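You operate a simulated robot arm through the tools that you are given. There is no shell and no other tool. Be economical: measure what you need, move in short steps, check, and stop when the job is done.

The job below is to be done with a simulated two-armed robot. You get a single attempt, and the scene is never put back.

Task
Sort the blue book, then the yellow book on the line, and stop it after.
Fine: use the keys on the returns table; feed the flat belt, the second book after the first has dropped.
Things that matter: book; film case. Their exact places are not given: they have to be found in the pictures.

It is judged by the outcome, as a careful person would: the job done as asked, and still so three seconds after it is handed in. It fails if anything else is knocked over, pushed out of place, dropped, spilled or broken.

Robot
Two 7-joint arms with two-finger parallel grippers on one trunk, on a base that drives. Base frame: it is fixed to the floor where the robot stands at the start and does not move with it; the origin is under the middle of the robot, x ahead of it, y to its left, z up; the surface under the hand at the start is at about z = 0.86. Lengths are in m, angles in rad, forces in N, time in s.
The left shoulder is at the start at [0.07, 0.13, 1.237], the right one opposite. With the tool pointing down near the work surface each hand reaches from about 0.1 to 0.5 m from the robot's upright axis, wherever it stands, measured 20 degrees to its own side. Payload 1.57 kg a hand.
Tool frame (each hand has its own): the origin (TCP) lies between the finger pads and is the grasp point; the fingertips stand 0.03 m ahead of it; z points along the fingers, y is the line along which they close. The gripper opens to 0.08 m. The fingers are 0.017 m wide and 0.012 m thick; the gripper's body (0.04 by 0.082 m) begins 0.08 m behind the TCP.
Orientation is told as [roll, pitch, yaw] about the base's x, y, z axes, in that order, counted from this pose: with the fingers straight down and closing along the base's y, the tool's x points along the base's -x, its y along +y and its z along -z.

Tools
- The arms move only by the tool jog_arm. It takes "left_series", "right_series" or both (then of equal length, played together; a hand with none holds still); each is text: rows parted by semicolons, each of 7 numbers parted by spaces: the shift along the tool's x, y, z in m, then the turn, a rotation vector about the tool's x, y, z in rad, then the gripper command, from -1 (shut) to 1 (fully open), values between in proportion. In form: dx dy dz ax ay az jaw; .... A call has 1 to 12 rows; each row is the pose to reach, as a shift and turn from the pose commanded when the call began, along the tool's axes at that moment. Rows are played at 5 a second. More than 0.05 m and 0.15 rad between two rows, or a gripper value outside its range, and nothing of the call is played. A pose out of reach is approached as far as the arm can. The call stops where the force on the tool passes 40 N (or 10 N more than at its start, if that is more) or the arm is blocked; 0.2 s more then pass. Each finger travels about 0.108 m/s and halts on what it meets, pressing with about 38 N; the grip force reading is that of the motor and also rises with nothing between the fingers. The clock runs only during rows and for 0.2 s after the last one: add rows that repeat a pose to give the fingers time. The reply holds the time, the measured pose of the TCP, the force on the tool along the base axes, the opening and the grip force, in the units named above and with some noise, with the torque about the TCP (base axes, N m) and any sound that the robot's microphone picked up, and new pictures: "pictures" is both (left out), scene, wrist or none (wrist: the cameras of the hands that moved).
- Cameras (640 x 400 px; columns grow to the right, rows downward): "scene" is now at [0.1132, -0.0461, 1.4463]; the picture's right is [-0.60, -0.80, 0.00], its down [-0.60, 0.45, -0.66] and it looks along [0.53, -0.40, -0.75] (base axes); focal length 265 px, centre (320, 200). "left" rides on the left gripper at [0.072, 0.007, -0.122] in its tool frame; the picture's right is [-0.09, 1.00, 0.00], its down [-0.84, -0.08, -0.54] and it looks along [-0.54, -0.05, 0.84] (tool axes); focal length 238 px, centre (320, 200). "right" rides on the right gripper at [0.072, -0.007, -0.122] in its tool frame; the picture's right is [0.09, 1.00, 0.00], its down [-0.84, 0.08, -0.54] and it looks along [-0.54, 0.05, 0.84] (tool axes); focal length 238 px, centre (320, 200).
- move_column(by): slides the trunk up (or, below 0, down) by that many m; the arms and the scene camera ride with it, the base frame stays. It gives what a move gives, with no picture.
- base_move(legs): drives the robot by 1 to 6 legs, each [ahead, left, turn to the left] in m, m and rad, along the robot's own axes; the way and the turn of a leg run together, so that a leg with both is an arc; at most 1.5 m and 3.142 rad a leg. The arms and the cameras ride along, it lands a little off, and it stops where it bumps. It gives what a move gives, and a new picture of the scene camera.
- head_to(pan, tilt): turns the head with the scene camera to pan (to the left, within 1.501 rad either way) and tilt (down, from -0.506 to 1.204), counted from straight ahead of the robot. It gives what a move gives, and a new picture of the scene camera.
- locate(camera, pixels): for up to 12 pixels [column, row] of the newest picture of that camera ("zoom" is the newest enlarged one), the place [x, y, z] in the base frame of the surface seen there, good to about 0.002 m. It takes no simulated time.
- zoom(camera, box): a new picture of the part [left, top, right, bottom] of that camera's present view, enlarged. It takes no simulated time.
- close_job(): hands the job in; it is judged then, once.

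Keep the steps short. Do not move on a guess: measure, check each grasp and each placing, and mend mistakes. In all there are 80 turns and 260 pictures (those below and enlarged ones count). Leave the grippers open and the arms clear of the work at the hand-in unless told otherwise, and finish with a single line.

The tools are called after ">>>" as a command line: name --argument value ..., lists and objects as JSON in quotes. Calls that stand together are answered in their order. jog_arm: Moves the arms, as the interface text tells. Its arguments: {"type":"object","properties":{"left_series":{"type":"string"},"right_series":{"type":"string"},"pictures":{"type":"string","enum":["both","scene","wrist","none"]}},"required":[]} The other tools are called the same way: move_column (by) slides the trunk up or down; base_move (legs) drives the base; head_to (pan, tilt) turns the head that bears the scene camera; locate (camera, pixels) gives the place of the surface under pixels of a picture; zoom (camera, box) takes an enlarged picture of a part of a camera's view; close_job () hands the job in.

At the start:

```text
t: 0.0
left_position: [0.328, -0.0137, 1.2055]
left_ee_rot: [0.001, 0.003, 0.003]
left_force: [-0.5, 0.1, 0.1]
left_ft_torque: [0.0, 0.01, 0.01]
left_finger_gap: 0.0799
left_gripper_force: 0.1
right_position: [0.2725, -0.3543, 1.1519]
right_ee_rot: [0.0, 0.001, 0.0]
right_force: [-0.9, 0.2, 0.2]
right_ft_torque: [0.01, -0.05, 0.02]
right_finger_gap: 0.0801
right_gripper_force: 0.1
trunk travel left (down, up): [-0.875, 0.065]
robot x, y, heading: [0.0022, 0.0005, -0.0]
head pan, tilt: [-0.639, 0.845]
```

scene: 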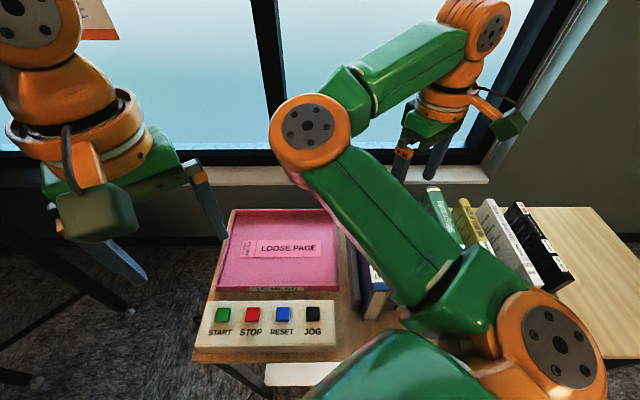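
right: 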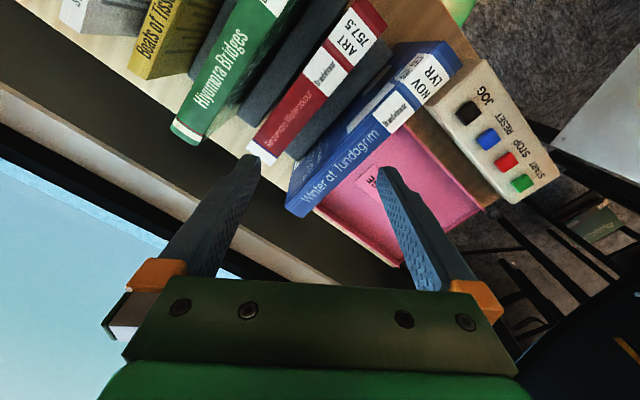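
left: 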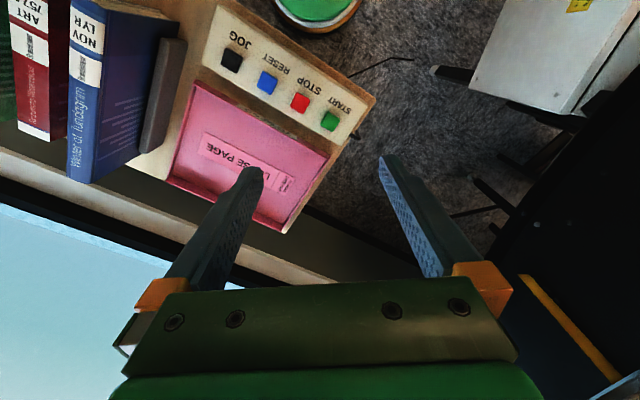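

The returns table with the keys and a row of books is ahead and to the right. Next I look left to find the belt.

>>> head_to --pan 0.5 --tilt 0.7

>>> head_to --pan 1.4 --tilt 0.6

>>> head_to --pan -1.4 --tilt 0.7

```text
t: 1.4
left_position: [0.3296, -0.0143, 1.2075]
left_ee_rot: [0.0, 0.002, 0.002]
left_force: [-0.7, 0.0, -0.1]
left_ft_torque: [0.0, -0.01, -0.01]
left_finger_gap: 0.0801
left_gripper_force: 0.0
right_position: [0.2736, -0.355, 1.152]
right_ee_rot: [0.0, 0.001, 0.0]
right_force: [0.2, -0.1, 0.6]
right_ft_torque: [-0.02, 0.01, -0.02]
right_finger_gap: 0.0801
right_gripper_force: 0.1
trunk travel left (down, up): [-0.875, 0.065]
robot x, y, heading: [0.0008, 0.004, -0.0]
head pan, tilt: [0.499, 0.7]
```

scene: 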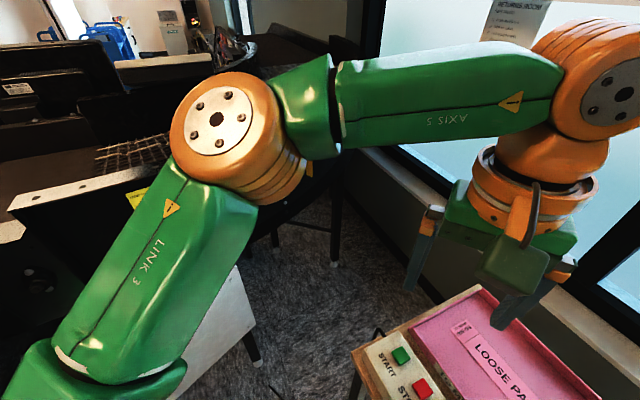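

```text
t: 2.6
left_position: [0.3276, -0.0145, 1.2066]
left_ee_rot: [0.0, 0.001, 0.003]
left_force: [-0.2, -0.5, -0.4]
left_ft_torque: [0.01, 0.0, 0.01]
left_finger_gap: 0.0801
left_gripper_force: 0.0
right_position: [0.2728, -0.3556, 1.1518]
right_ee_rot: [0.0, -0.001, 0.0]
right_force: [-0.7, 0.6, 0.4]
right_ft_torque: [-0.01, 0.01, -0.01]
right_finger_gap: 0.0801
right_gripper_force: 0.1
trunk travel left (down, up): [-0.875, 0.065]
robot x, y, heading: [-0.0002, -0.0012, -0.003]
head pan, tilt: [1.4, 0.6]
```

scene: 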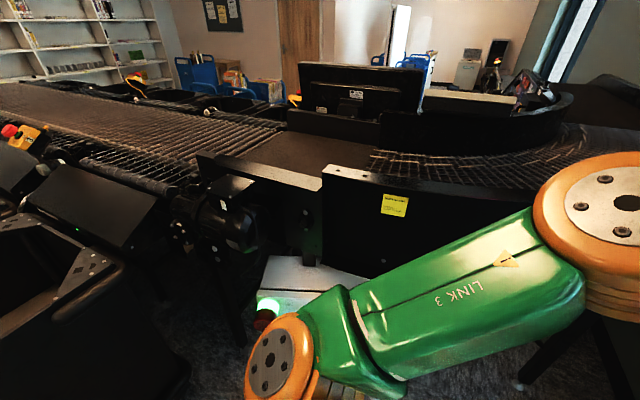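

```text
t: 5.0
left_position: [0.3275, -0.015, 1.2069]
left_ee_rot: [0.0, 0.001, 0.001]
left_force: [0.1, 0.7, -0.1]
left_ft_torque: [-0.02, -0.02, -0.01]
left_finger_gap: 0.0801
left_gripper_force: 0.0
right_position: [0.2733, -0.3554, 1.1514]
right_ee_rot: [-0.001, 0.0, 0.0]
right_force: [1.0, -1.0, 0.2]
right_ft_torque: [-0.04, -0.03, 0.0]
right_finger_gap: 0.08
right_gripper_force: 0.2
trunk travel left (down, up): [-0.875, 0.065]
robot x, y, heading: [0.0005, -0.0015, -0.004]
head pan, tilt: [-1.4, 0.7]
```

scene: 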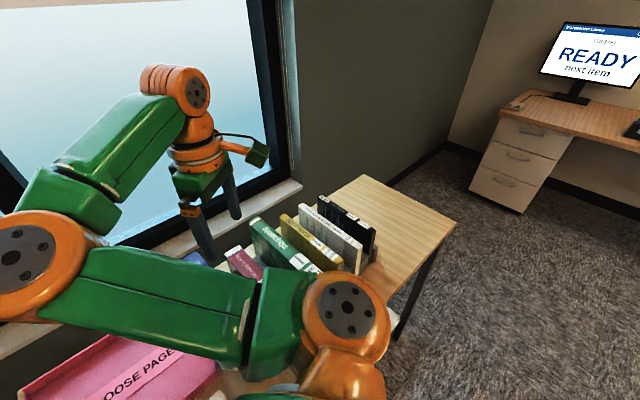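

The line stands to the left: a flat belt section next to a yellow note, and a monitor on the right reads "READY next item". I look at the belt again and read the notes.

>>> zoom --camera "scene" --box '[500, 10, 640, 110]'

>>> head_to --pan 0.3 --tilt 0.3

>>> zoom --camera "scene" --box '[320, 50, 640, 250]'

>>> head_to --pan 1.4 --tilt 0.45

>>> zoom --camera "scene" --box '[160, 80, 480, 280]'

```text
4.00 times, centred on (570, 60) of scene
```

zoom: 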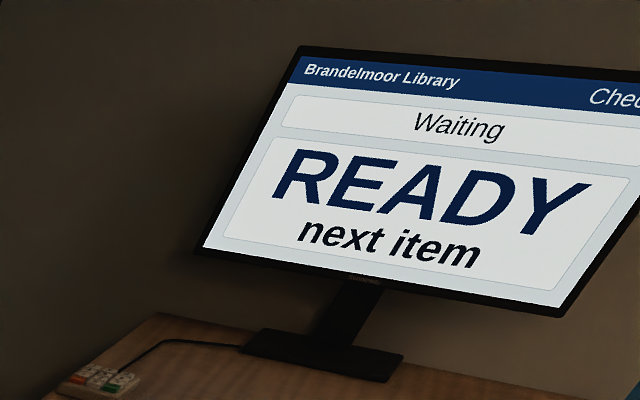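

```text
t: 6.8
left_position: [0.3279, -0.0144, 1.2058]
left_ee_rot: [-0.001, 0.002, 0.002]
left_force: [-0.3, -0.8, -0.1]
left_ft_torque: [0.03, 0.02, 0.02]
left_finger_gap: 0.0801
left_gripper_force: 0.1
right_position: [0.2722, -0.3561, 1.1524]
right_ee_rot: [0.001, 0.0, 0.001]
right_force: [-1.1, -0.6, -1.1]
right_ft_torque: [0.01, 0.04, 0.02]
right_finger_gap: 0.08
right_gripper_force: 0.1
trunk travel left (down, up): [-0.875, 0.065]
robot x, y, heading: [0.0001, 0.0002, 0.001]
head pan, tilt: [0.3, 0.3]
```

scene: 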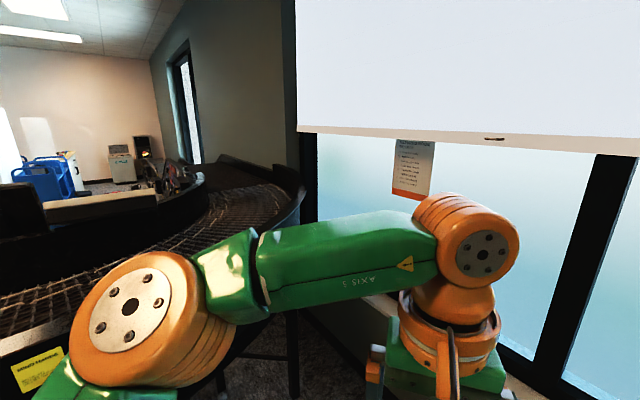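

```text
2.00 times, centred on (480, 150) of scene
```

zoom: 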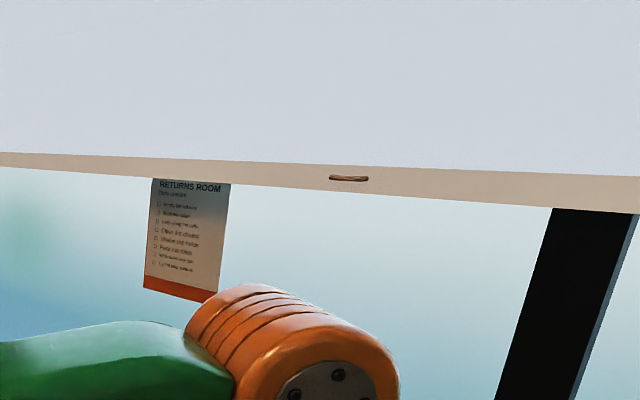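

```text
t: 8.1
left_position: [0.3283, -0.0139, 1.2067]
left_ee_rot: [0.0, 0.001, 0.003]
left_force: [-0.2, -0.8, 0.1]
left_ft_torque: [0.0, 0.03, -0.02]
left_finger_gap: 0.0798
left_gripper_force: 0.1
right_position: [0.2721, -0.3555, 1.1514]
right_ee_rot: [-0.001, -0.001, 0.001]
right_force: [1.0, 0.6, -0.7]
right_ft_torque: [0.03, 0.03, -0.02]
right_finger_gap: 0.08
right_gripper_force: 0.0
trunk travel left (down, up): [-0.875, 0.065]
robot x, y, heading: [-0.0023, 0.0052, -0.001]
head pan, tilt: [1.4, 0.45]
```

scene: 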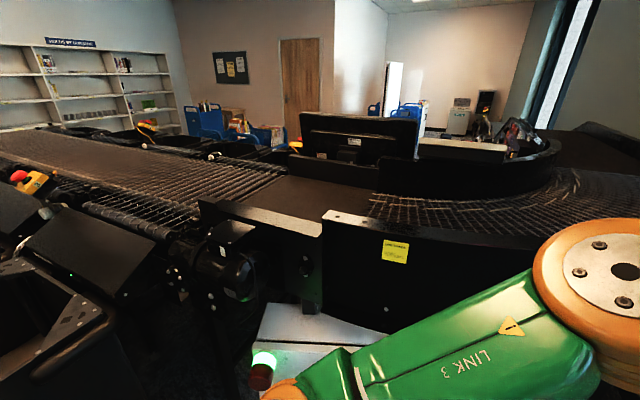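

```text
2.00 times, centred on (320, 180) of scene
```

zoom: 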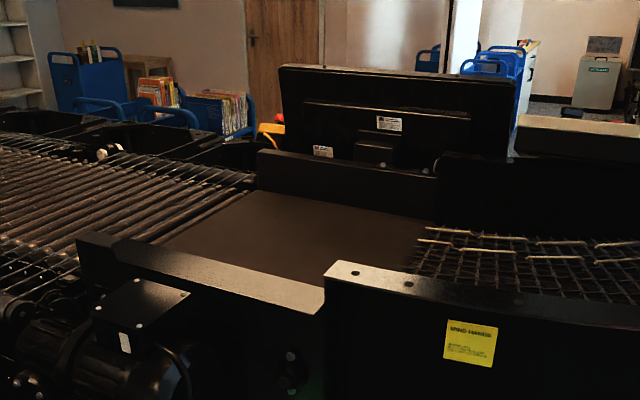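

The flat belt lies between the mesh curve and the rollers. I read the sticky note closer and measure the belt.

>>> locate --camera "scene" --pixels '[[320, 200], [270, 200], [340, 195], [360, 205], [290, 178], [260, 215], [330, 212], [210, 200], [240, 210], [395, 250], [300, 330], [370, 190]]'

>>> zoom --camera "scene" --box '[376, 230, 416, 270]'

>>> head_to --pan 0.0 --tilt 0.2

>>> head_to --pan -0.5 --tilt 1.0

```text
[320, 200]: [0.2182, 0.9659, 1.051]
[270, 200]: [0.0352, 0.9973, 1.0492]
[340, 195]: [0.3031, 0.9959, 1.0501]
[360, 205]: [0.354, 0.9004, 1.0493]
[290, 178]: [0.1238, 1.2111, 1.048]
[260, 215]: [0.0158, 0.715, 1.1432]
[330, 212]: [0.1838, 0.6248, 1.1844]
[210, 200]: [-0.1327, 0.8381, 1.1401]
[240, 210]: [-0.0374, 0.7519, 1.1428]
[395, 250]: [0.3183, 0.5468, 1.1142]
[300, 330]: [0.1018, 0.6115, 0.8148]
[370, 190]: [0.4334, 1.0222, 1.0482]
```

```text
10.00 times, centred on (396, 250) of scene
```

zoom: 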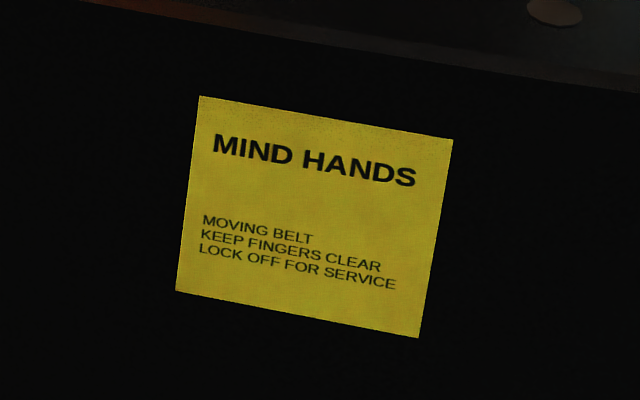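

```text
t: 9.6
left_position: [0.3283, -0.0143, 1.2069]
left_ee_rot: [0.0, 0.002, 0.001]
left_force: [0.5, 0.5, -0.3]
left_ft_torque: [-0.02, 0.0, -0.03]
left_finger_gap: 0.0799
left_gripper_force: 0.1
right_position: [0.2724, -0.3546, 1.1525]
right_ee_rot: [0.0, 0.0, 0.0]
right_force: [-0.3, 0.3, 0.1]
right_ft_torque: [0.02, 0.02, 0.0]
right_finger_gap: 0.0799
right_gripper_force: 0.1
trunk travel left (down, up): [-0.875, 0.065]
robot x, y, heading: [0.0005, -0.0016, 0.001]
head pan, tilt: [0.0, 0.201]
```

scene: 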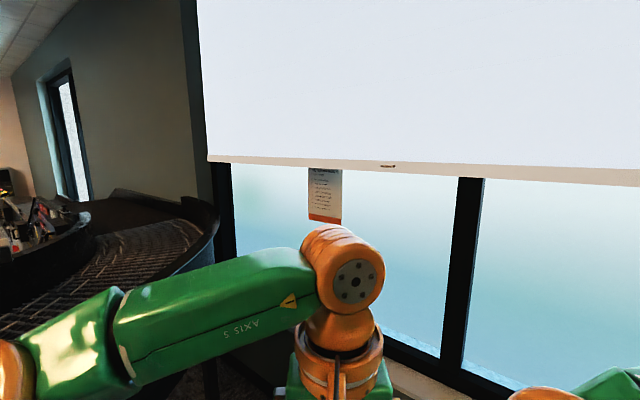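

```text
t: 10.8
left_position: [0.3287, -0.0144, 1.2061]
left_ee_rot: [0.0, 0.002, 0.002]
left_force: [-0.3, 0.3, -0.6]
left_ft_torque: [0.02, -0.02, -0.05]
left_finger_gap: 0.08
left_gripper_force: 0.0
right_position: [0.2722, -0.3555, 1.1511]
right_ee_rot: [0.0, 0.001, 0.0]
right_force: [0.0, -1.1, 1.1]
right_ft_torque: [0.01, 0.03, 0.01]
right_finger_gap: 0.0798
right_gripper_force: 0.1
trunk travel left (down, up): [-0.875, 0.065]
robot x, y, heading: [-0.0011, 0.001, 0.002]
head pan, tilt: [-0.499, 1.0]
```

scene: 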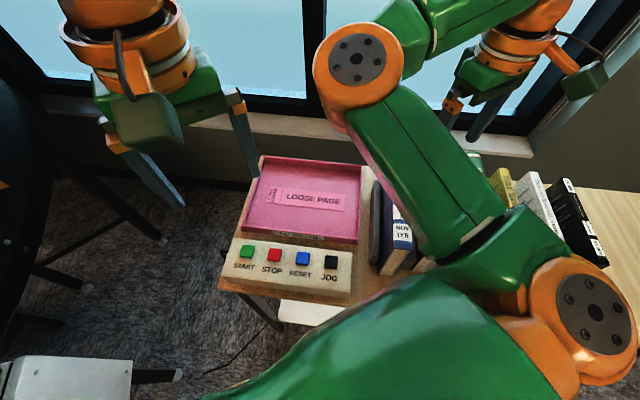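

Belt is at z≈1.05, its near rail top at z≈1.14. Now I study the row of books through the right wrist camera and locate keys and books.

>>> zoom --camera "right" --box '[0, 0, 320, 200]'

>>> zoom --camera "right" --box '[240, 0, 560, 200]'

>>> zoom --camera "scene" --box '[220, 140, 640, 310]'

>>> locate --camera "right" --pixels '[[468, 112], [490, 137], [507, 160], [523, 183], [430, 70], [310, 195], [350, 25], [265, 145], [290, 5], [185, 130], [150, 65]]'

>>> locate --camera "scene" --pixels '[[247, 252], [275, 255], [302, 258], [331, 261], [402, 230], [378, 205], [300, 225], [500, 180], [535, 190], [575, 200], [600, 220], [340, 295]]'

```text
2.00 times, centred on (160, 100) of right
```

zoom: 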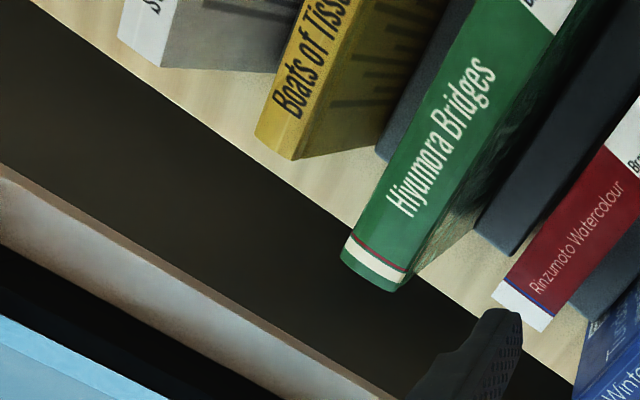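

```text
2.00 times, centred on (400, 100) of right
```

zoom: 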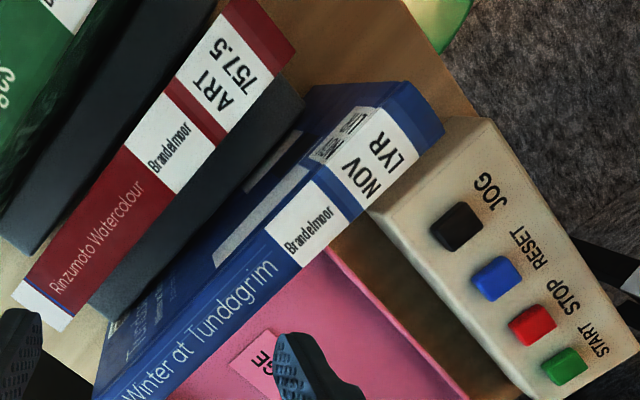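

```text
1.52 times, centred on (430, 225) of scene
```

zoom: 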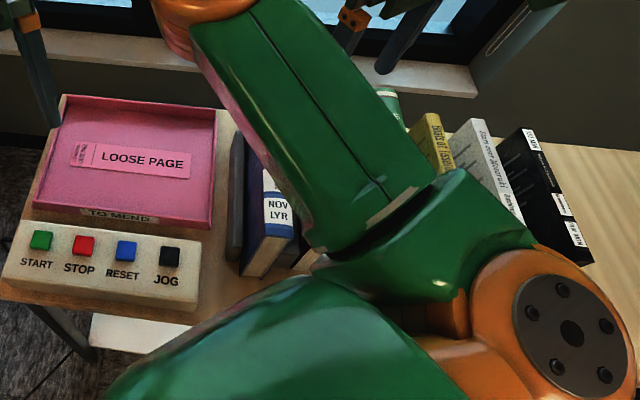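

```text
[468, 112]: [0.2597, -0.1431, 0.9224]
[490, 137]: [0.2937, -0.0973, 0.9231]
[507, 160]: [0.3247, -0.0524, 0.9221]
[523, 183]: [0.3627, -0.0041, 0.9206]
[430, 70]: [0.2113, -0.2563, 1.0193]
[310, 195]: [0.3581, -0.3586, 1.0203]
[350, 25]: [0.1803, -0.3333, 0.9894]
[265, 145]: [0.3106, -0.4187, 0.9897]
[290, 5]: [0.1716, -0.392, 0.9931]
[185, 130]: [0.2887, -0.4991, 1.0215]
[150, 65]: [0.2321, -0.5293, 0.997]
```

```text
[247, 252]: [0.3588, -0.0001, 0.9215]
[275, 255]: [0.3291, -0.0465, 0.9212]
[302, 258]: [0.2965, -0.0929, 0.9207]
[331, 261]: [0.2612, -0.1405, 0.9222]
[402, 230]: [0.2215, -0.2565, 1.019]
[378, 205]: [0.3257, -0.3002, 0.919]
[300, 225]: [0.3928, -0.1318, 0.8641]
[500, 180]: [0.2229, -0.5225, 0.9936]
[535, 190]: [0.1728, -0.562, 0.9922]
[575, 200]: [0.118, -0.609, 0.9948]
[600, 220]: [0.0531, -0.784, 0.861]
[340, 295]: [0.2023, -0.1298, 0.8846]
```

The table is turned about -0.615 rad from my heading. The blue book is "Winter at Tundagrim", the yellow one "Boats of Tiss…". I raise the trunk, turn to face the table, and look again.

>>> move_column --by 0.06

>>> jog_arm --right_series "0.05 0 -0.02 0 0 0 1; 0.1 0 -0.04 0 0 0 1; 0.13 0 -0.06 0 0 0 1" --pictures "both"

```text
t: 11.8
left_position: [0.3267, -0.0149, 1.266]
left_ee_rot: [-0.001, 0.002, 0.002]
left_force: [-0.2, 0.5, -0.6]
left_ft_torque: [-0.04, -0.01, 0.0]
left_finger_gap: 0.0801
left_gripper_force: 0.0
right_position: [0.2726, -0.3555, 1.2123]
right_ee_rot: [0.002, 0.001, 0.0]
right_force: [0.1, 0.3, -0.2]
right_ft_torque: [0.02, -0.01, 0.01]
right_finger_gap: 0.0801
right_gripper_force: 0.1
trunk travel left (down, up): [-0.935, 0.005]
robot x, y, heading: [0.0009, -0.0003, -0.001]
head pan, tilt: [-0.499, 1.0]
```

```text
refused: row 1 steps farther than a row can; nothing moved
```

A row was slightly too long; I repeat it in smaller steps.

>>> jog_arm --right_series "0.04 0 -0.02 0 0 0 1; 0.08 0 -0.04 0 0 0 1; 0.12 0 -0.06 0 0 0 1" --pictures "both"

```text
t: 12.6
left_position: [0.3264, -0.0161, 1.2666]
left_ee_rot: [-0.001, 0.001, 0.001]
left_force: [0.1, 0.2, -0.5]
left_ft_torque: [0.0, 0.0, -0.01]
left_finger_gap: 0.0799
left_gripper_force: 0.0
right_position: [0.1505, -0.3563, 1.2727]
right_ee_rot: [0.003, -0.001, 0.0]
right_force: [-0.6, 0.3, 0.3]
right_ft_torque: [0.02, 0.0, 0.0]
right_finger_gap: 0.08
right_gripper_force: 0.0
trunk travel left (down, up): [-0.935, 0.005]
robot x, y, heading: [0.0006, -0.0009, -0.003]
head pan, tilt: [-0.499, 1.0]
```

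scene: 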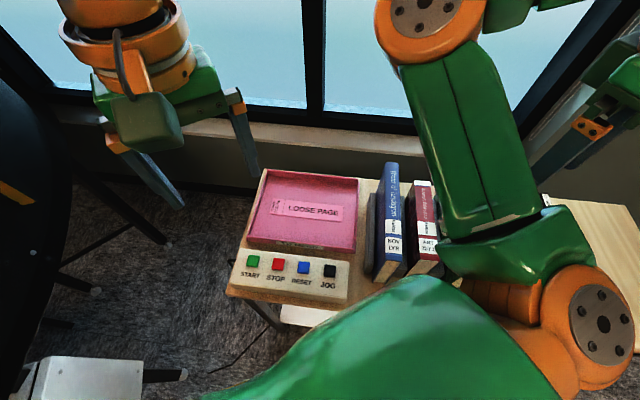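
right: 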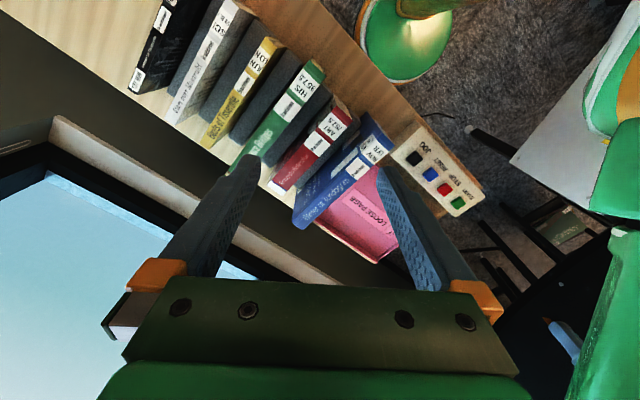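

Now the whole row is in the wrist view; I enlarge it and measure spines.

>>> zoom --camera "right" --box '[120, 0, 280, 100]'

>>> zoom --camera "right" --box '[220, 50, 460, 250]'

>>> locate --camera "right" --pixels '[[355, 116], [392, 147], [308, 227], [292, 221], [262, 38], [283, 48], [200, 143], [213, 150], [295, 160], [325, 110], [340, 150], [230, 95]]'

```text
4.00 times, centred on (200, 50) of right
```

zoom: 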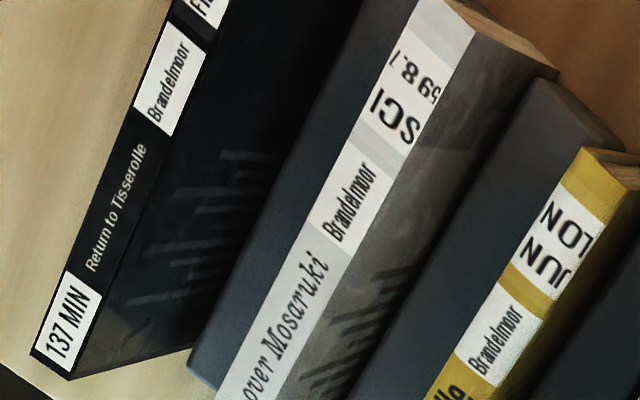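

```text
2.00 times, centred on (340, 150) of right
```

zoom: 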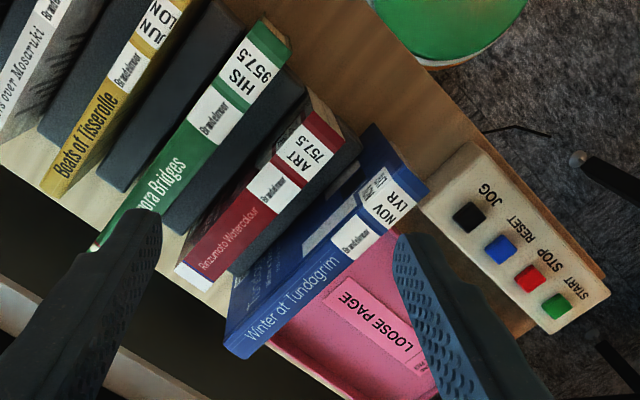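

```text
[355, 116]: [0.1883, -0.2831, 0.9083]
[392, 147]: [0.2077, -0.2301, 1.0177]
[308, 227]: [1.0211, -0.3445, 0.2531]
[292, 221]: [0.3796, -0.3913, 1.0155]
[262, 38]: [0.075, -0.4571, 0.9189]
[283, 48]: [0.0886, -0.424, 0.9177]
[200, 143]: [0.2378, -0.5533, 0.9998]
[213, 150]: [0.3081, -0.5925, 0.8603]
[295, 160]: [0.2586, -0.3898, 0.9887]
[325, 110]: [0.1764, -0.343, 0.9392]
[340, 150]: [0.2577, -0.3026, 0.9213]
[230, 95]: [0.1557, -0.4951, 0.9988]
```

Black is the film case (137 MIN); the blue and yellow ones are books, with dark dividers between. I enlarge the blue book to measure its spine.

>>> zoom --camera "right" --box '[280, 110, 408, 190]'

>>> zoom --camera "scene" --box '[340, 150, 500, 290]'

```text
5.00 times, centred on (344, 150) of right
```

zoom: 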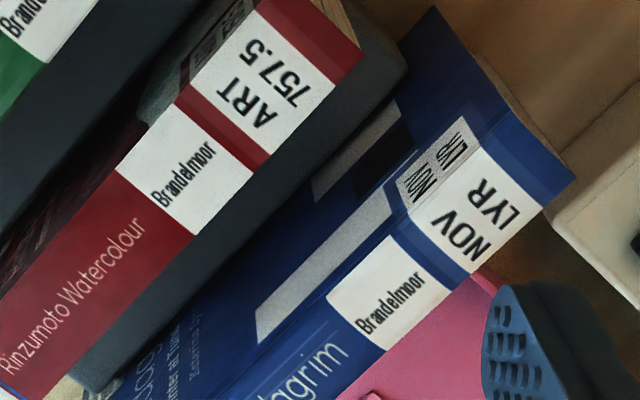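

```text
2.86 times, centred on (420, 220) of scene
```

zoom: 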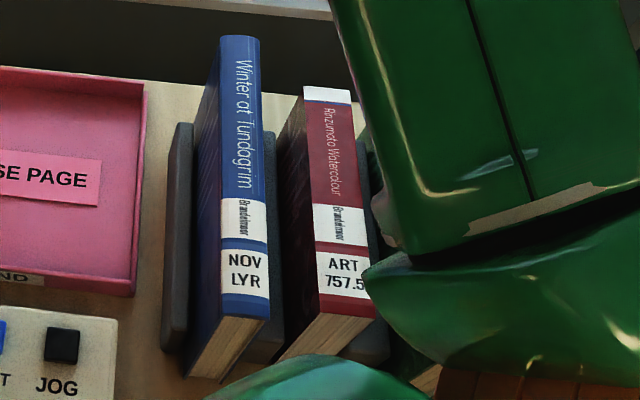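

I measure the blue spine edges, the neighbouring dividers and red book in this enlargement.

>>> locate --camera "zoom" --pixels '[[225, 290], [266, 292], [224, 48], [256, 50], [226, 180], [261, 180], [170, 200], [185, 200], [268, 200], [310, 200], [220, 345], [250, 335]]'

>>> head_to --pan -0.1 --tilt 1.1

>>> head_to --pan 0.9 --tilt 1.1

>>> head_to --pan 1.5 --tilt 0.9

```text
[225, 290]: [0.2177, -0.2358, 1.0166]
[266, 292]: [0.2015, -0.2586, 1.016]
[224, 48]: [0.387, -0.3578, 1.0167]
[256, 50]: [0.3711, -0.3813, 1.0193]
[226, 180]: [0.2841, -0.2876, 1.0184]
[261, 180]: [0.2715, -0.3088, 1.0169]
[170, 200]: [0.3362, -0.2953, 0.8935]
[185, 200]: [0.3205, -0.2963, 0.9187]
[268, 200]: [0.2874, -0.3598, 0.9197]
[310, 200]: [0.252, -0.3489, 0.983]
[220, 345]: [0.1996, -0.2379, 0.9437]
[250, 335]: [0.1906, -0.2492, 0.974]
```

```text
t: 13.4
left_position: [0.3269, -0.0138, 1.2675]
left_ee_rot: [0.0, 0.002, 0.003]
left_force: [-0.7, -0.8, -0.8]
left_ft_torque: [-0.02, -0.03, 0.01]
left_finger_gap: 0.0803
left_gripper_force: 0.1
right_position: [0.1525, -0.3558, 1.2729]
right_ee_rot: [0.0, 0.001, 0.001]
right_force: [-0.1, -0.6, 0.3]
right_ft_torque: [0.01, 0.0, 0.0]
right_finger_gap: 0.0799
right_gripper_force: 0.0
trunk travel left (down, up): [-0.935, 0.005]
robot x, y, heading: [0.0002, 0.0001, -0.005]
head pan, tilt: [-0.099, 1.1]
```

scene: 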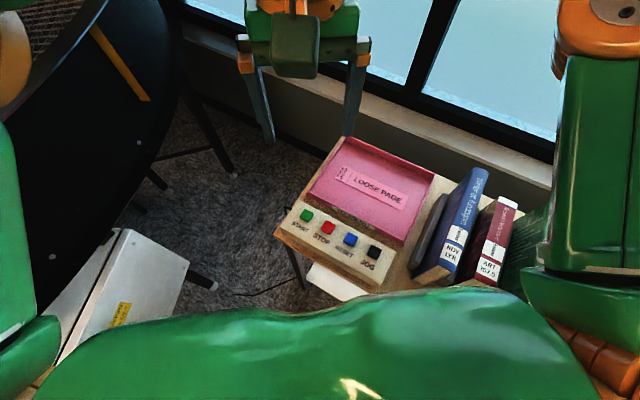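

```text
t: 14.7
left_position: [0.3281, -0.0145, 1.2673]
left_ee_rot: [0.001, 0.001, 0.002]
left_force: [-0.1, 0.0, -0.6]
left_ft_torque: [0.01, 0.01, -0.02]
left_finger_gap: 0.0799
left_gripper_force: 0.0
right_position: [0.1529, -0.3552, 1.2723]
right_ee_rot: [0.0, -0.001, 0.0]
right_force: [0.6, -0.7, -0.3]
right_ft_torque: [0.0, 0.02, 0.01]
right_finger_gap: 0.0798
right_gripper_force: 0.2
trunk travel left (down, up): [-0.935, 0.005]
robot x, y, heading: [0.0033, 0.0002, 0.002]
head pan, tilt: [0.901, 1.1]
```

scene: 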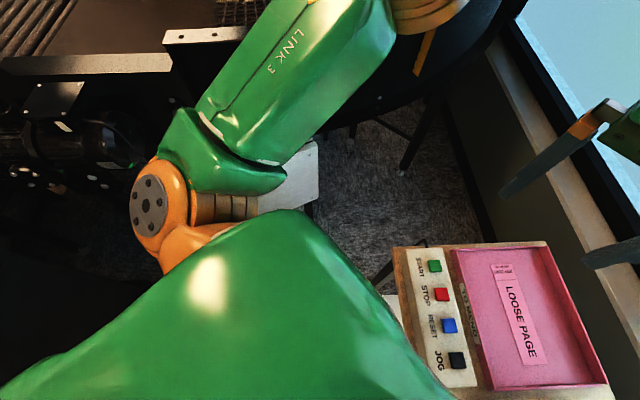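

```text
t: 15.7
left_position: [0.3278, -0.0134, 1.2668]
left_ee_rot: [0.0, 0.003, 0.002]
left_force: [-0.2, 0.1, -0.8]
left_ft_torque: [-0.02, -0.01, 0.04]
left_finger_gap: 0.08
left_gripper_force: 0.0
right_position: [0.1521, -0.3552, 1.2737]
right_ee_rot: [0.0, 0.0, -0.002]
right_force: [-1.2, 0.8, 0.5]
right_ft_torque: [0.03, 0.02, -0.01]
right_finger_gap: 0.0799
right_gripper_force: 0.1
trunk travel left (down, up): [-0.935, 0.005]
robot x, y, heading: [0.0007, 0.0008, -0.004]
head pan, tilt: [1.499, 0.901]
```

scene: 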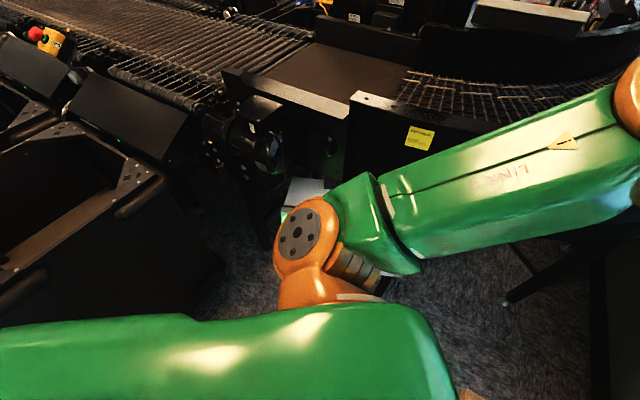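

Blue spine: 0.21 long, ~0.032 thick, centre about (0.278, -0.298, 1.018), direction -0.625 rad; the line runs parallel to it. I measure the space in front of the line in this view.

>>> locate --camera "scene" --pixels '[[262, 150], [255, 110], [300, 190], [160, 165], [75, 75], [150, 190], [225, 75], [345, 112], [365, 95], [300, 105], [385, 85], [460, 108]]'

>>> locate --camera "scene" --pixels '[[210, 300], [250, 250], [240, 300], [330, 150], [400, 160], [500, 250], [320, 60], [290, 70], [380, 55], [260, 95], [45, 40], [330, 185]]'

>>> zoom --camera "scene" --box '[180, 30, 440, 200]'

```text
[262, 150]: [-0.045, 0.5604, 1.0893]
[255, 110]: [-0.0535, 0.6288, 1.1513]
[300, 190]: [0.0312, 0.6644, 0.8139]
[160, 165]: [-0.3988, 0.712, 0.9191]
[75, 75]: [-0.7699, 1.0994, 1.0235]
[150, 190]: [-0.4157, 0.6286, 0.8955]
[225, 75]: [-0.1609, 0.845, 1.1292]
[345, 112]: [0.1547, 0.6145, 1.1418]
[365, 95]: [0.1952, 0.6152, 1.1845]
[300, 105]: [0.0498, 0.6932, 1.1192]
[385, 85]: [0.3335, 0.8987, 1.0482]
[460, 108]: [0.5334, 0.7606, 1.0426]
```

```text
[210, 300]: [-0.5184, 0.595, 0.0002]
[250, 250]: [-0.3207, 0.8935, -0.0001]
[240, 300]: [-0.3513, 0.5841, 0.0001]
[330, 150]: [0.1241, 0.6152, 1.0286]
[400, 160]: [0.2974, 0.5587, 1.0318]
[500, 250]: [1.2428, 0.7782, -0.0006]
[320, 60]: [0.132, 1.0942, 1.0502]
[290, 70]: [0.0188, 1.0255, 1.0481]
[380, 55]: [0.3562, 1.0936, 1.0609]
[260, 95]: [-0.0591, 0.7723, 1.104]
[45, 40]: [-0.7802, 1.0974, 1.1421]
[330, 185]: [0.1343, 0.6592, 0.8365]
```

```text
2.35 times, centred on (310, 115) of scene
```

zoom: 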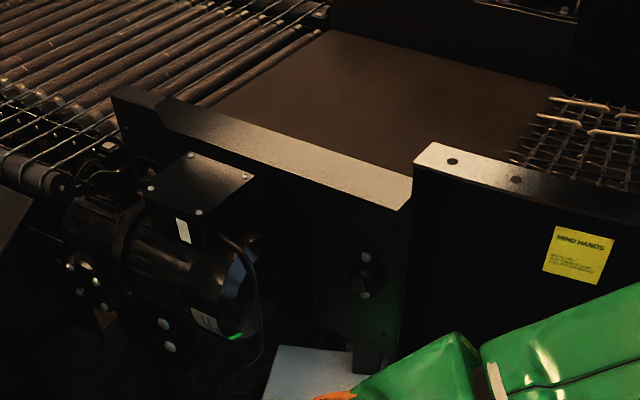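

Plan: the right hand takes the blue book by its spine, the left hand presses START, then I drive to the line and feed. First I bring the right hand over the blue spine, yawed -0.626, at z≈1.12.

>>> jog_arm --right_series "-0.028 0.010 0.03 0 0 0.125 0.5; -0.056 0.020 0.06 0 0 0.25 0.5; -0.084 0.030 0.09 0 0 0.376 0.5; -0.112 0.040 0.12 0 0 0.501 0.5; -0.140 0.049 0.150 0 0 0.626 0.5; -0.140 0.049 0.150 0 0 0.626 0.5" --pictures "wrist"

>>> head_to --pan -0.5 --tilt 1.0

```text
t: 17.1
left_position: [0.3284, -0.0145, 1.267]
left_ee_rot: [0.0, 0.0, 0.002]
left_force: [1.0, 1.0, -0.1]
left_ft_torque: [0.0, 0.01, 0.0]
left_finger_gap: 0.08
left_gripper_force: 0.0
right_position: [0.2924, -0.3053, 1.121]
right_ee_rot: [0.002, 0.0, -0.625]
right_force: [-1.2, 0.1, -0.6]
right_ft_torque: [0.0, 0.0, 0.02]
right_finger_gap: 0.0601
right_gripper_force: 0.1
trunk travel left (down, up): [-0.935, 0.005]
robot x, y, heading: [-0.0002, 0.0026, 0.004]
head pan, tilt: [1.499, 0.901]
```

right: 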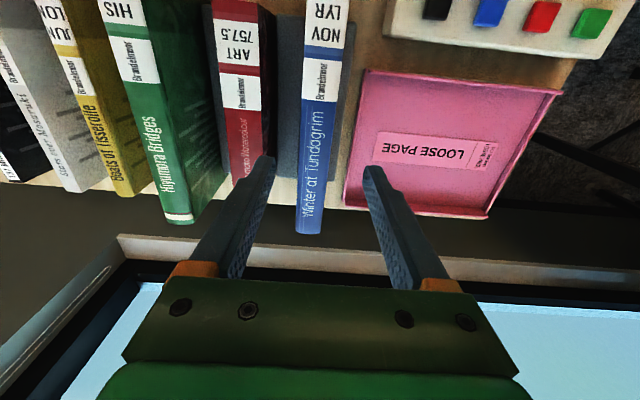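

```text
t: 19.0
left_position: [0.328, -0.0143, 1.2668]
left_ee_rot: [0.0, 0.003, 0.001]
left_force: [-0.9, 0.0, 0.0]
left_ft_torque: [-0.03, -0.04, -0.03]
left_finger_gap: 0.0799
left_gripper_force: 0.1
right_position: [0.2917, -0.3039, 1.1211]
right_ee_rot: [0.0, 0.0, -0.627]
right_force: [-0.4, 0.4, 0.0]
right_ft_torque: [0.0, 0.0, -0.03]
right_finger_gap: 0.0599
right_gripper_force: 0.1
trunk travel left (down, up): [-0.935, 0.005]
robot x, y, heading: [0.0003, 0.0005, -0.002]
head pan, tilt: [-0.499, 1.0]
```

scene: 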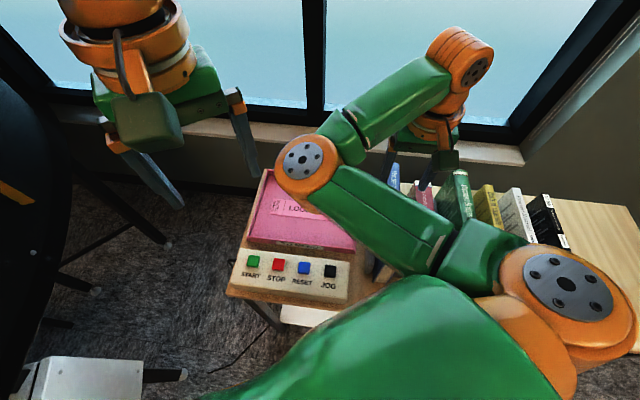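

The spine sits centred between the fingers. I descend to z≈0.985 and close gently.

>>> jog_arm --right_series "0 -0.002 0.045 0 0 0 0.5; 0 -0.002 0.09 0 0 0 0.5; 0 -0.002 0.115 0 0 0 0.5; 0 -0.002 0.136 0 0 0 0.5; 0 -0.002 0.136 0 0 0 0.5" --pictures "wrist"

```text
t: 20.2
left_position: [0.3272, -0.0156, 1.2665]
left_ee_rot: [0.0, 0.0, 0.001]
left_force: [0.3, 0.4, 1.0]
left_ft_torque: [-0.04, -0.04, 0.0]
left_finger_gap: 0.0802
left_gripper_force: 0.0
right_position: [0.2924, -0.3068, 0.9845]
right_ee_rot: [-0.001, 0.0, -0.625]
right_force: [-0.1, 0.7, -0.6]
right_ft_torque: [0.0, 0.02, 0.0]
right_finger_gap: 0.0601
right_gripper_force: 0.0
trunk travel left (down, up): [-0.935, 0.005]
robot x, y, heading: [-0.0003, 0.002, 0.008]
head pan, tilt: [-0.499, 1.0]
```

right: 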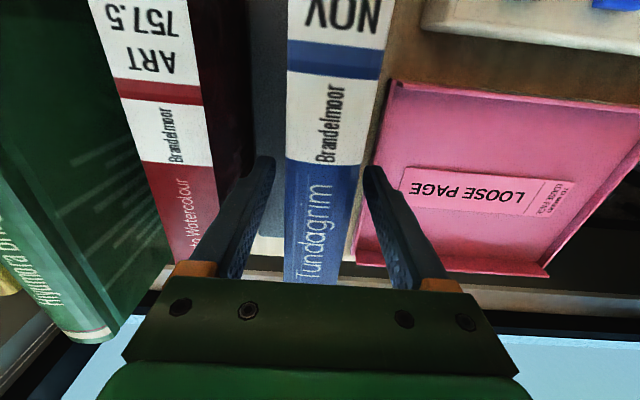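

The fingers straddle the spine with room. I close.

>>> jog_arm --right_series "0 0 0 0 0 0 0; 0 0 0 0 0 0 -0.5; 0 0 0 0 0 0 -1; 0 0 0 0 0 0 -1; 0 0 -0.03 0 0 0 -1; 0 0 -0.06 0 0 0 -1; 0 0 -0.09 0 0 0 -1; 0 0 -0.13 0 0 0 -1; 0 0 -0.17 0 0 0 -1" --pictures "wrist"

```text
t: 22.2
left_position: [0.3282, -0.0136, 1.2664]
left_ee_rot: [-0.001, 0.002, 0.0]
left_force: [0.0, 0.0, 0.5]
left_ft_torque: [0.02, 0.0, 0.03]
left_finger_gap: 0.0799
left_gripper_force: 0.0
right_position: [0.2929, -0.3092, 1.1544]
right_ee_rot: [-0.002, 0.002, -0.626]
right_force: [-0.5, 0.6, -6.5]
right_ft_torque: [0.0, -0.01, -0.01]
right_finger_gap: 0.0318
right_gripper_force: 37.9
trunk travel left (down, up): [-0.935, 0.005]
robot x, y, heading: [-0.0011, 0.0003, 0.002]
head pan, tilt: [-0.499, 1.0]
```

right: 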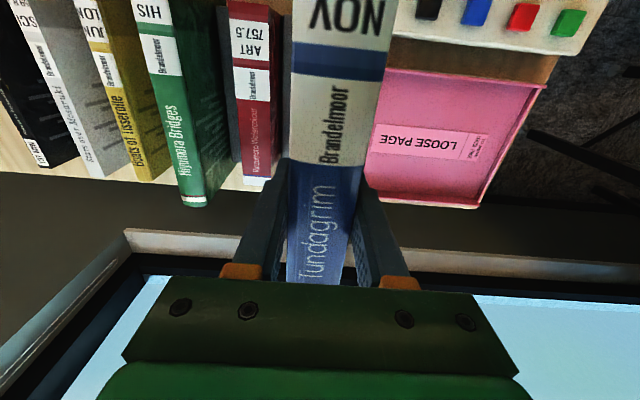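

The blue book is held (gap 0.032, weight 6.5 N). I lift it further, and bring the closed left hand over START at (0.360, -0.002).

>>> jog_arm --left_series "-0.016 0.006 0.03 0 0 0 -1; -0.032 0.012 0.07 0 0 0 -1; -0.032 0.012 0.12 0 0 0 -1; -0.032 0.012 0.17 0 0 0 -1; -0.032 0.012 0.22 0 0 0 -1; -0.032 0.012 0.26 0 0 0 -1; -0.032 0.012 0.29 0 0 0 -1; -0.032 0.012 0.29 0 0 0 -1" --right_series "0 0 -0.02 0 0 0 -1; 0 0 -0.04 0 0 0 -1; 0 0 -0.06 0 0 0 -1; 0 0 -0.08 0 0 0 -1; 0 0 -0.1 0 0 0 -1; 0 0 -0.12 0 0 0 -1; 0 0 -0.14 0 0 0 -1; 0 0 -0.14 0 0 0 -1" --pictures "both"

```text
t: 24.0
left_position: [0.3594, -0.0022, 0.9745]
left_ee_rot: [0.001, 0.002, 0.001]
left_force: [-0.4, -0.2, 0.4]
left_ft_torque: [0.01, -0.02, 0.0]
left_finger_gap: 0.0
left_gripper_force: 21.1
right_position: [0.2899, -0.3096, 1.2953]
right_ee_rot: [0.001, 0.001, -0.625]
right_force: [-1.3, 0.2, -6.5]
right_ft_torque: [-0.02, 0.02, 0.02]
right_finger_gap: 0.0322
right_gripper_force: 37.8
trunk travel left (down, up): [-0.935, 0.005]
robot x, y, heading: [0.0004, 0.0028, 0.004]
head pan, tilt: [-0.499, 1.0]
```

scene: 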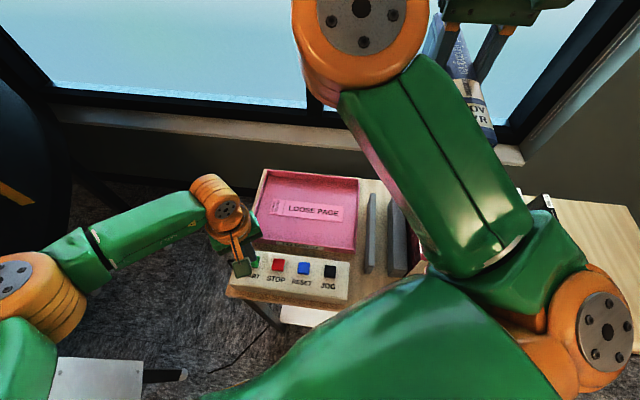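
right: 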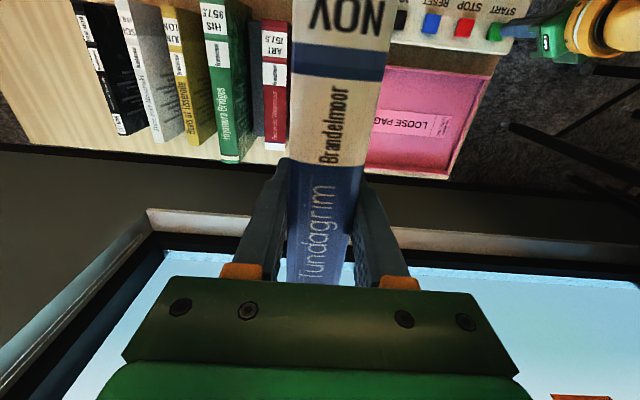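
left: 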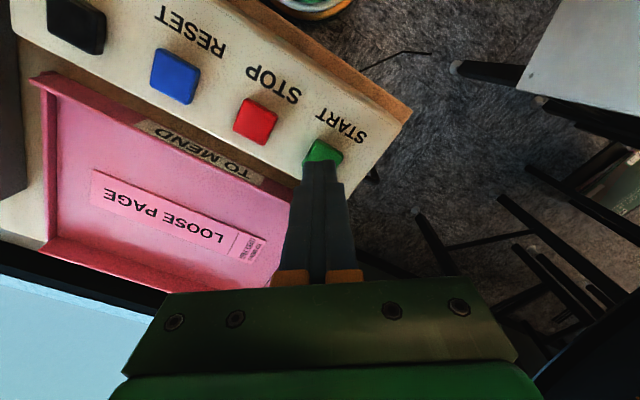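

The closed fingertips stand 2 cm above START. I press down in small steps and come back up.

>>> jog_arm --left_series "0 0 0.015 0 0 0 -1; 0 0 0.022 0 0 0 -1; 0 0 0.026 0 0 0 -1; 0 0 0.029 0 0 0 -1" --pictures "wrist"

```text
t: 25.0
left_position: [0.3596, -0.0036, 0.9478]
left_ee_rot: [0.002, 0.001, 0.002]
left_force: [2.7, 0.8, 7.7]
left_ft_torque: [0.03, -0.04, -0.07]
left_finger_gap: 0.0
left_gripper_force: 21.3
right_position: [0.2874, -0.3082, 1.2953]
right_ee_rot: [0.0, 0.0, -0.627]
right_force: [-0.1, 0.4, -6.5]
right_ft_torque: [0.01, 0.01, 0.0]
right_finger_gap: 0.0318
right_gripper_force: 37.6
trunk travel left (down, up): [-0.935, 0.005]
robot x, y, heading: [0.0021, -0.0005, -0.001]
head pan, tilt: [-0.499, 1.0]
heard: click
```

left: 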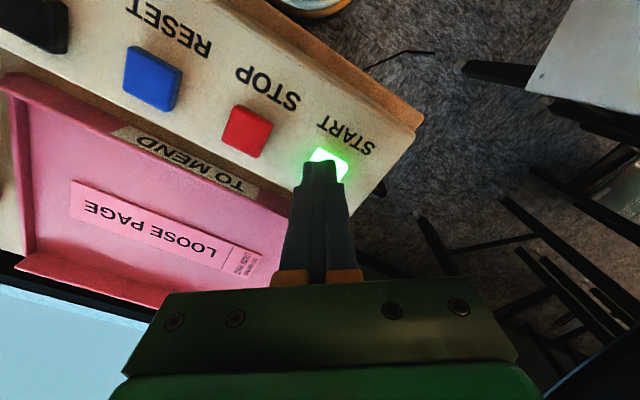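

A click was heard and START lit green. I lift the left hand clear, then look at the line.

>>> jog_arm --left_series "0 0 -0.045 0 0 0 -1; 0 0 -0.09 0 0 0 -1; 0 0 -0.135 0 0 0 -1; 0 0 -0.18 0 0 0 -1; 0 0 -0.225 0 0 0 0; 0 0 -0.27 0 0 0 1; 0.04 0.01 -0.29 0 0 0 1; 0.08 0.02 -0.31 0 0 0 1; 0.12 0.03 -0.33 0 0 0 1" --pictures "none"

>>> head_to --pan 1.4 --tilt 0.45

>>> zoom --camera "scene" --box '[160, 80, 480, 280]'

```text
t: 27.0
left_position: [0.2396, 0.0261, 1.2771]
left_ee_rot: [0.001, -0.001, 0.004]
left_force: [0.6, -0.1, -0.3]
left_ft_torque: [0.0, -0.03, 0.0]
left_finger_gap: 0.0798
left_gripper_force: 0.0
right_position: [0.2881, -0.3099, 1.2953]
right_ee_rot: [0.0, -0.001, -0.626]
right_force: [-0.3, 0.0, -7.5]
right_ft_torque: [-0.02, -0.01, 0.01]
right_finger_gap: 0.0317
right_gripper_force: 37.8
trunk travel left (down, up): [-0.935, 0.005]
robot x, y, heading: [0.0048, 0.0022, -0.001]
head pan, tilt: [-0.499, 1.0]
```

```text
t: 28.9
left_position: [0.2412, 0.0265, 1.2758]
left_ee_rot: [-0.001, 0.002, 0.002]
left_force: [-0.1, 0.3, -0.2]
left_ft_torque: [0.01, -0.04, 0.03]
left_finger_gap: 0.0798
left_gripper_force: 0.0
right_position: [0.2902, -0.31, 1.2959]
right_ee_rot: [-0.001, 0.002, -0.626]
right_force: [0.9, 0.6, -7.2]
right_ft_torque: [0.01, 0.03, -0.02]
right_finger_gap: 0.0316
right_gripper_force: 38.2
trunk travel left (down, up): [-0.935, 0.005]
robot x, y, heading: [0.0015, 0.0018, 0.001]
head pan, tilt: [1.4, 0.45]
```

scene: 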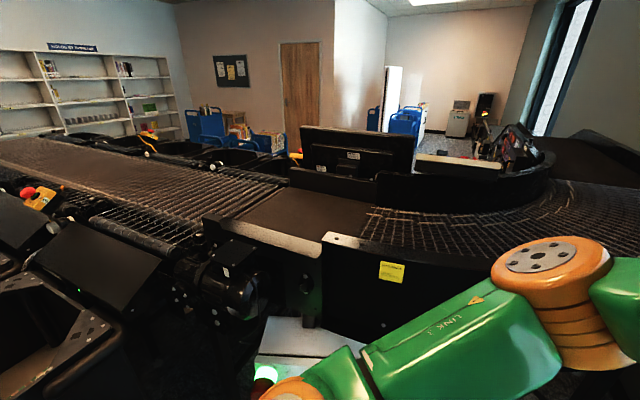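

```text
2.00 times, centred on (320, 180) of scene
```

zoom: 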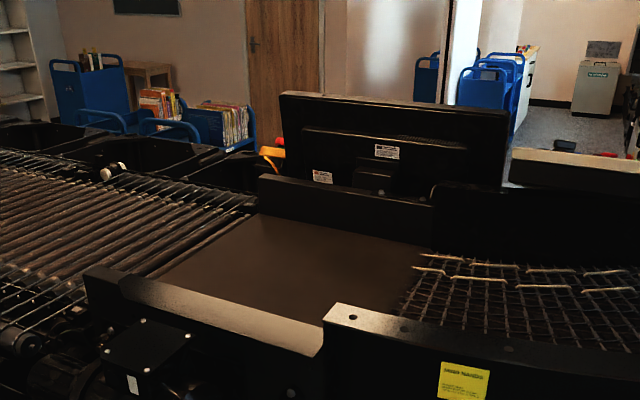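

Belt motion can't be judged in a still; it should run toward the rollers and bins. I raise the book a bit more to clear the 1.184 wall, then turn left toward the line in place.

>>> jog_arm --right_series "0 0 -0.02 0 0 0 -1; 0 0 -0.04 0 0 0 -1; 0 0 -0.055 0 0 0 -1" --pictures "none"

>>> base_move --legs '[[0, 0, 0.9]]'

>>> head_to --pan 0.2 --tilt 0.9

```text
t: 29.7
left_position: [0.2405, 0.0273, 1.276]
left_ee_rot: [0.0, 0.001, 0.001]
left_force: [0.7, -0.3, 0.1]
left_ft_torque: [0.03, -0.01, -0.01]
left_finger_gap: 0.08
left_gripper_force: 0.2
right_position: [0.2906, -0.3091, 1.3506]
right_ee_rot: [0.001, 0.001, -0.626]
right_force: [-0.2, 0.0, -6.3]
right_ft_torque: [0.03, -0.03, 0.04]
right_finger_gap: 0.032
right_gripper_force: 38.3
trunk travel left (down, up): [-0.935, 0.005]
robot x, y, heading: [-0.002, 0.0001, 0.001]
head pan, tilt: [1.4, 0.45]
```

```text
t: 32.4
left_position: [0.1269, 0.2048, 1.2766]
left_ee_rot: [-0.001, -0.001, 0.903]
left_force: [1.0, 1.3, -0.2]
left_ft_torque: [-0.02, -0.01, -0.01]
left_finger_gap: 0.0799
left_gripper_force: 0.1
right_position: [0.4227, 0.0369, 1.3507]
right_ee_rot: [0.001, -0.001, 0.276]
right_force: [0.8, -0.4, 0.1]
right_ft_torque: [0.03, -0.01, 0.0]
right_finger_gap: 0.0
right_gripper_force: 20.6
trunk travel left (down, up): [-0.935, 0.005]
robot x, y, heading: [0.0018, 0.003, 0.905]
head pan, tilt: [1.4, 0.45]
heard: click, click
```

scene: 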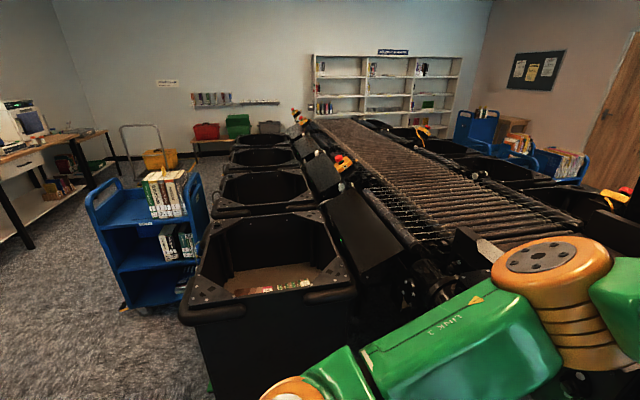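

```text
t: 33.8
left_position: [0.1279, 0.2057, 1.2764]
left_ee_rot: [-0.001, 0.003, 0.905]
left_force: [-0.5, 0.3, -0.8]
left_ft_torque: [-0.03, -0.02, 0.01]
left_finger_gap: 0.0799
left_gripper_force: 0.1
right_position: [0.4229, 0.0383, 1.3497]
right_ee_rot: [0.002, -0.001, 0.274]
right_force: [0.1, -0.7, -0.3]
right_ft_torque: [-0.01, 0.01, -0.02]
right_finger_gap: 0.0
right_gripper_force: 22.0
trunk travel left (down, up): [-0.935, 0.005]
robot x, y, heading: [0.0046, 0.0039, 0.899]
head pan, tilt: [0.201, 0.901]
```

scene: 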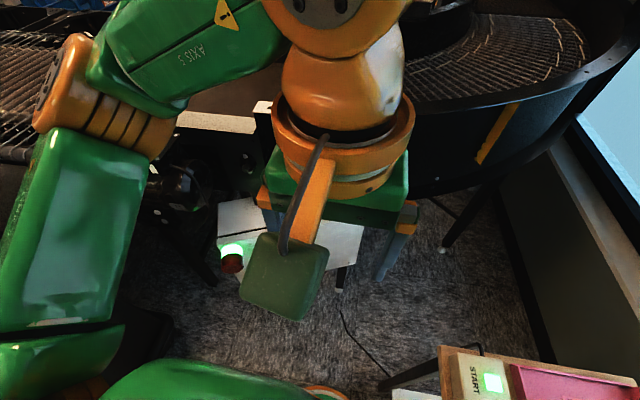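

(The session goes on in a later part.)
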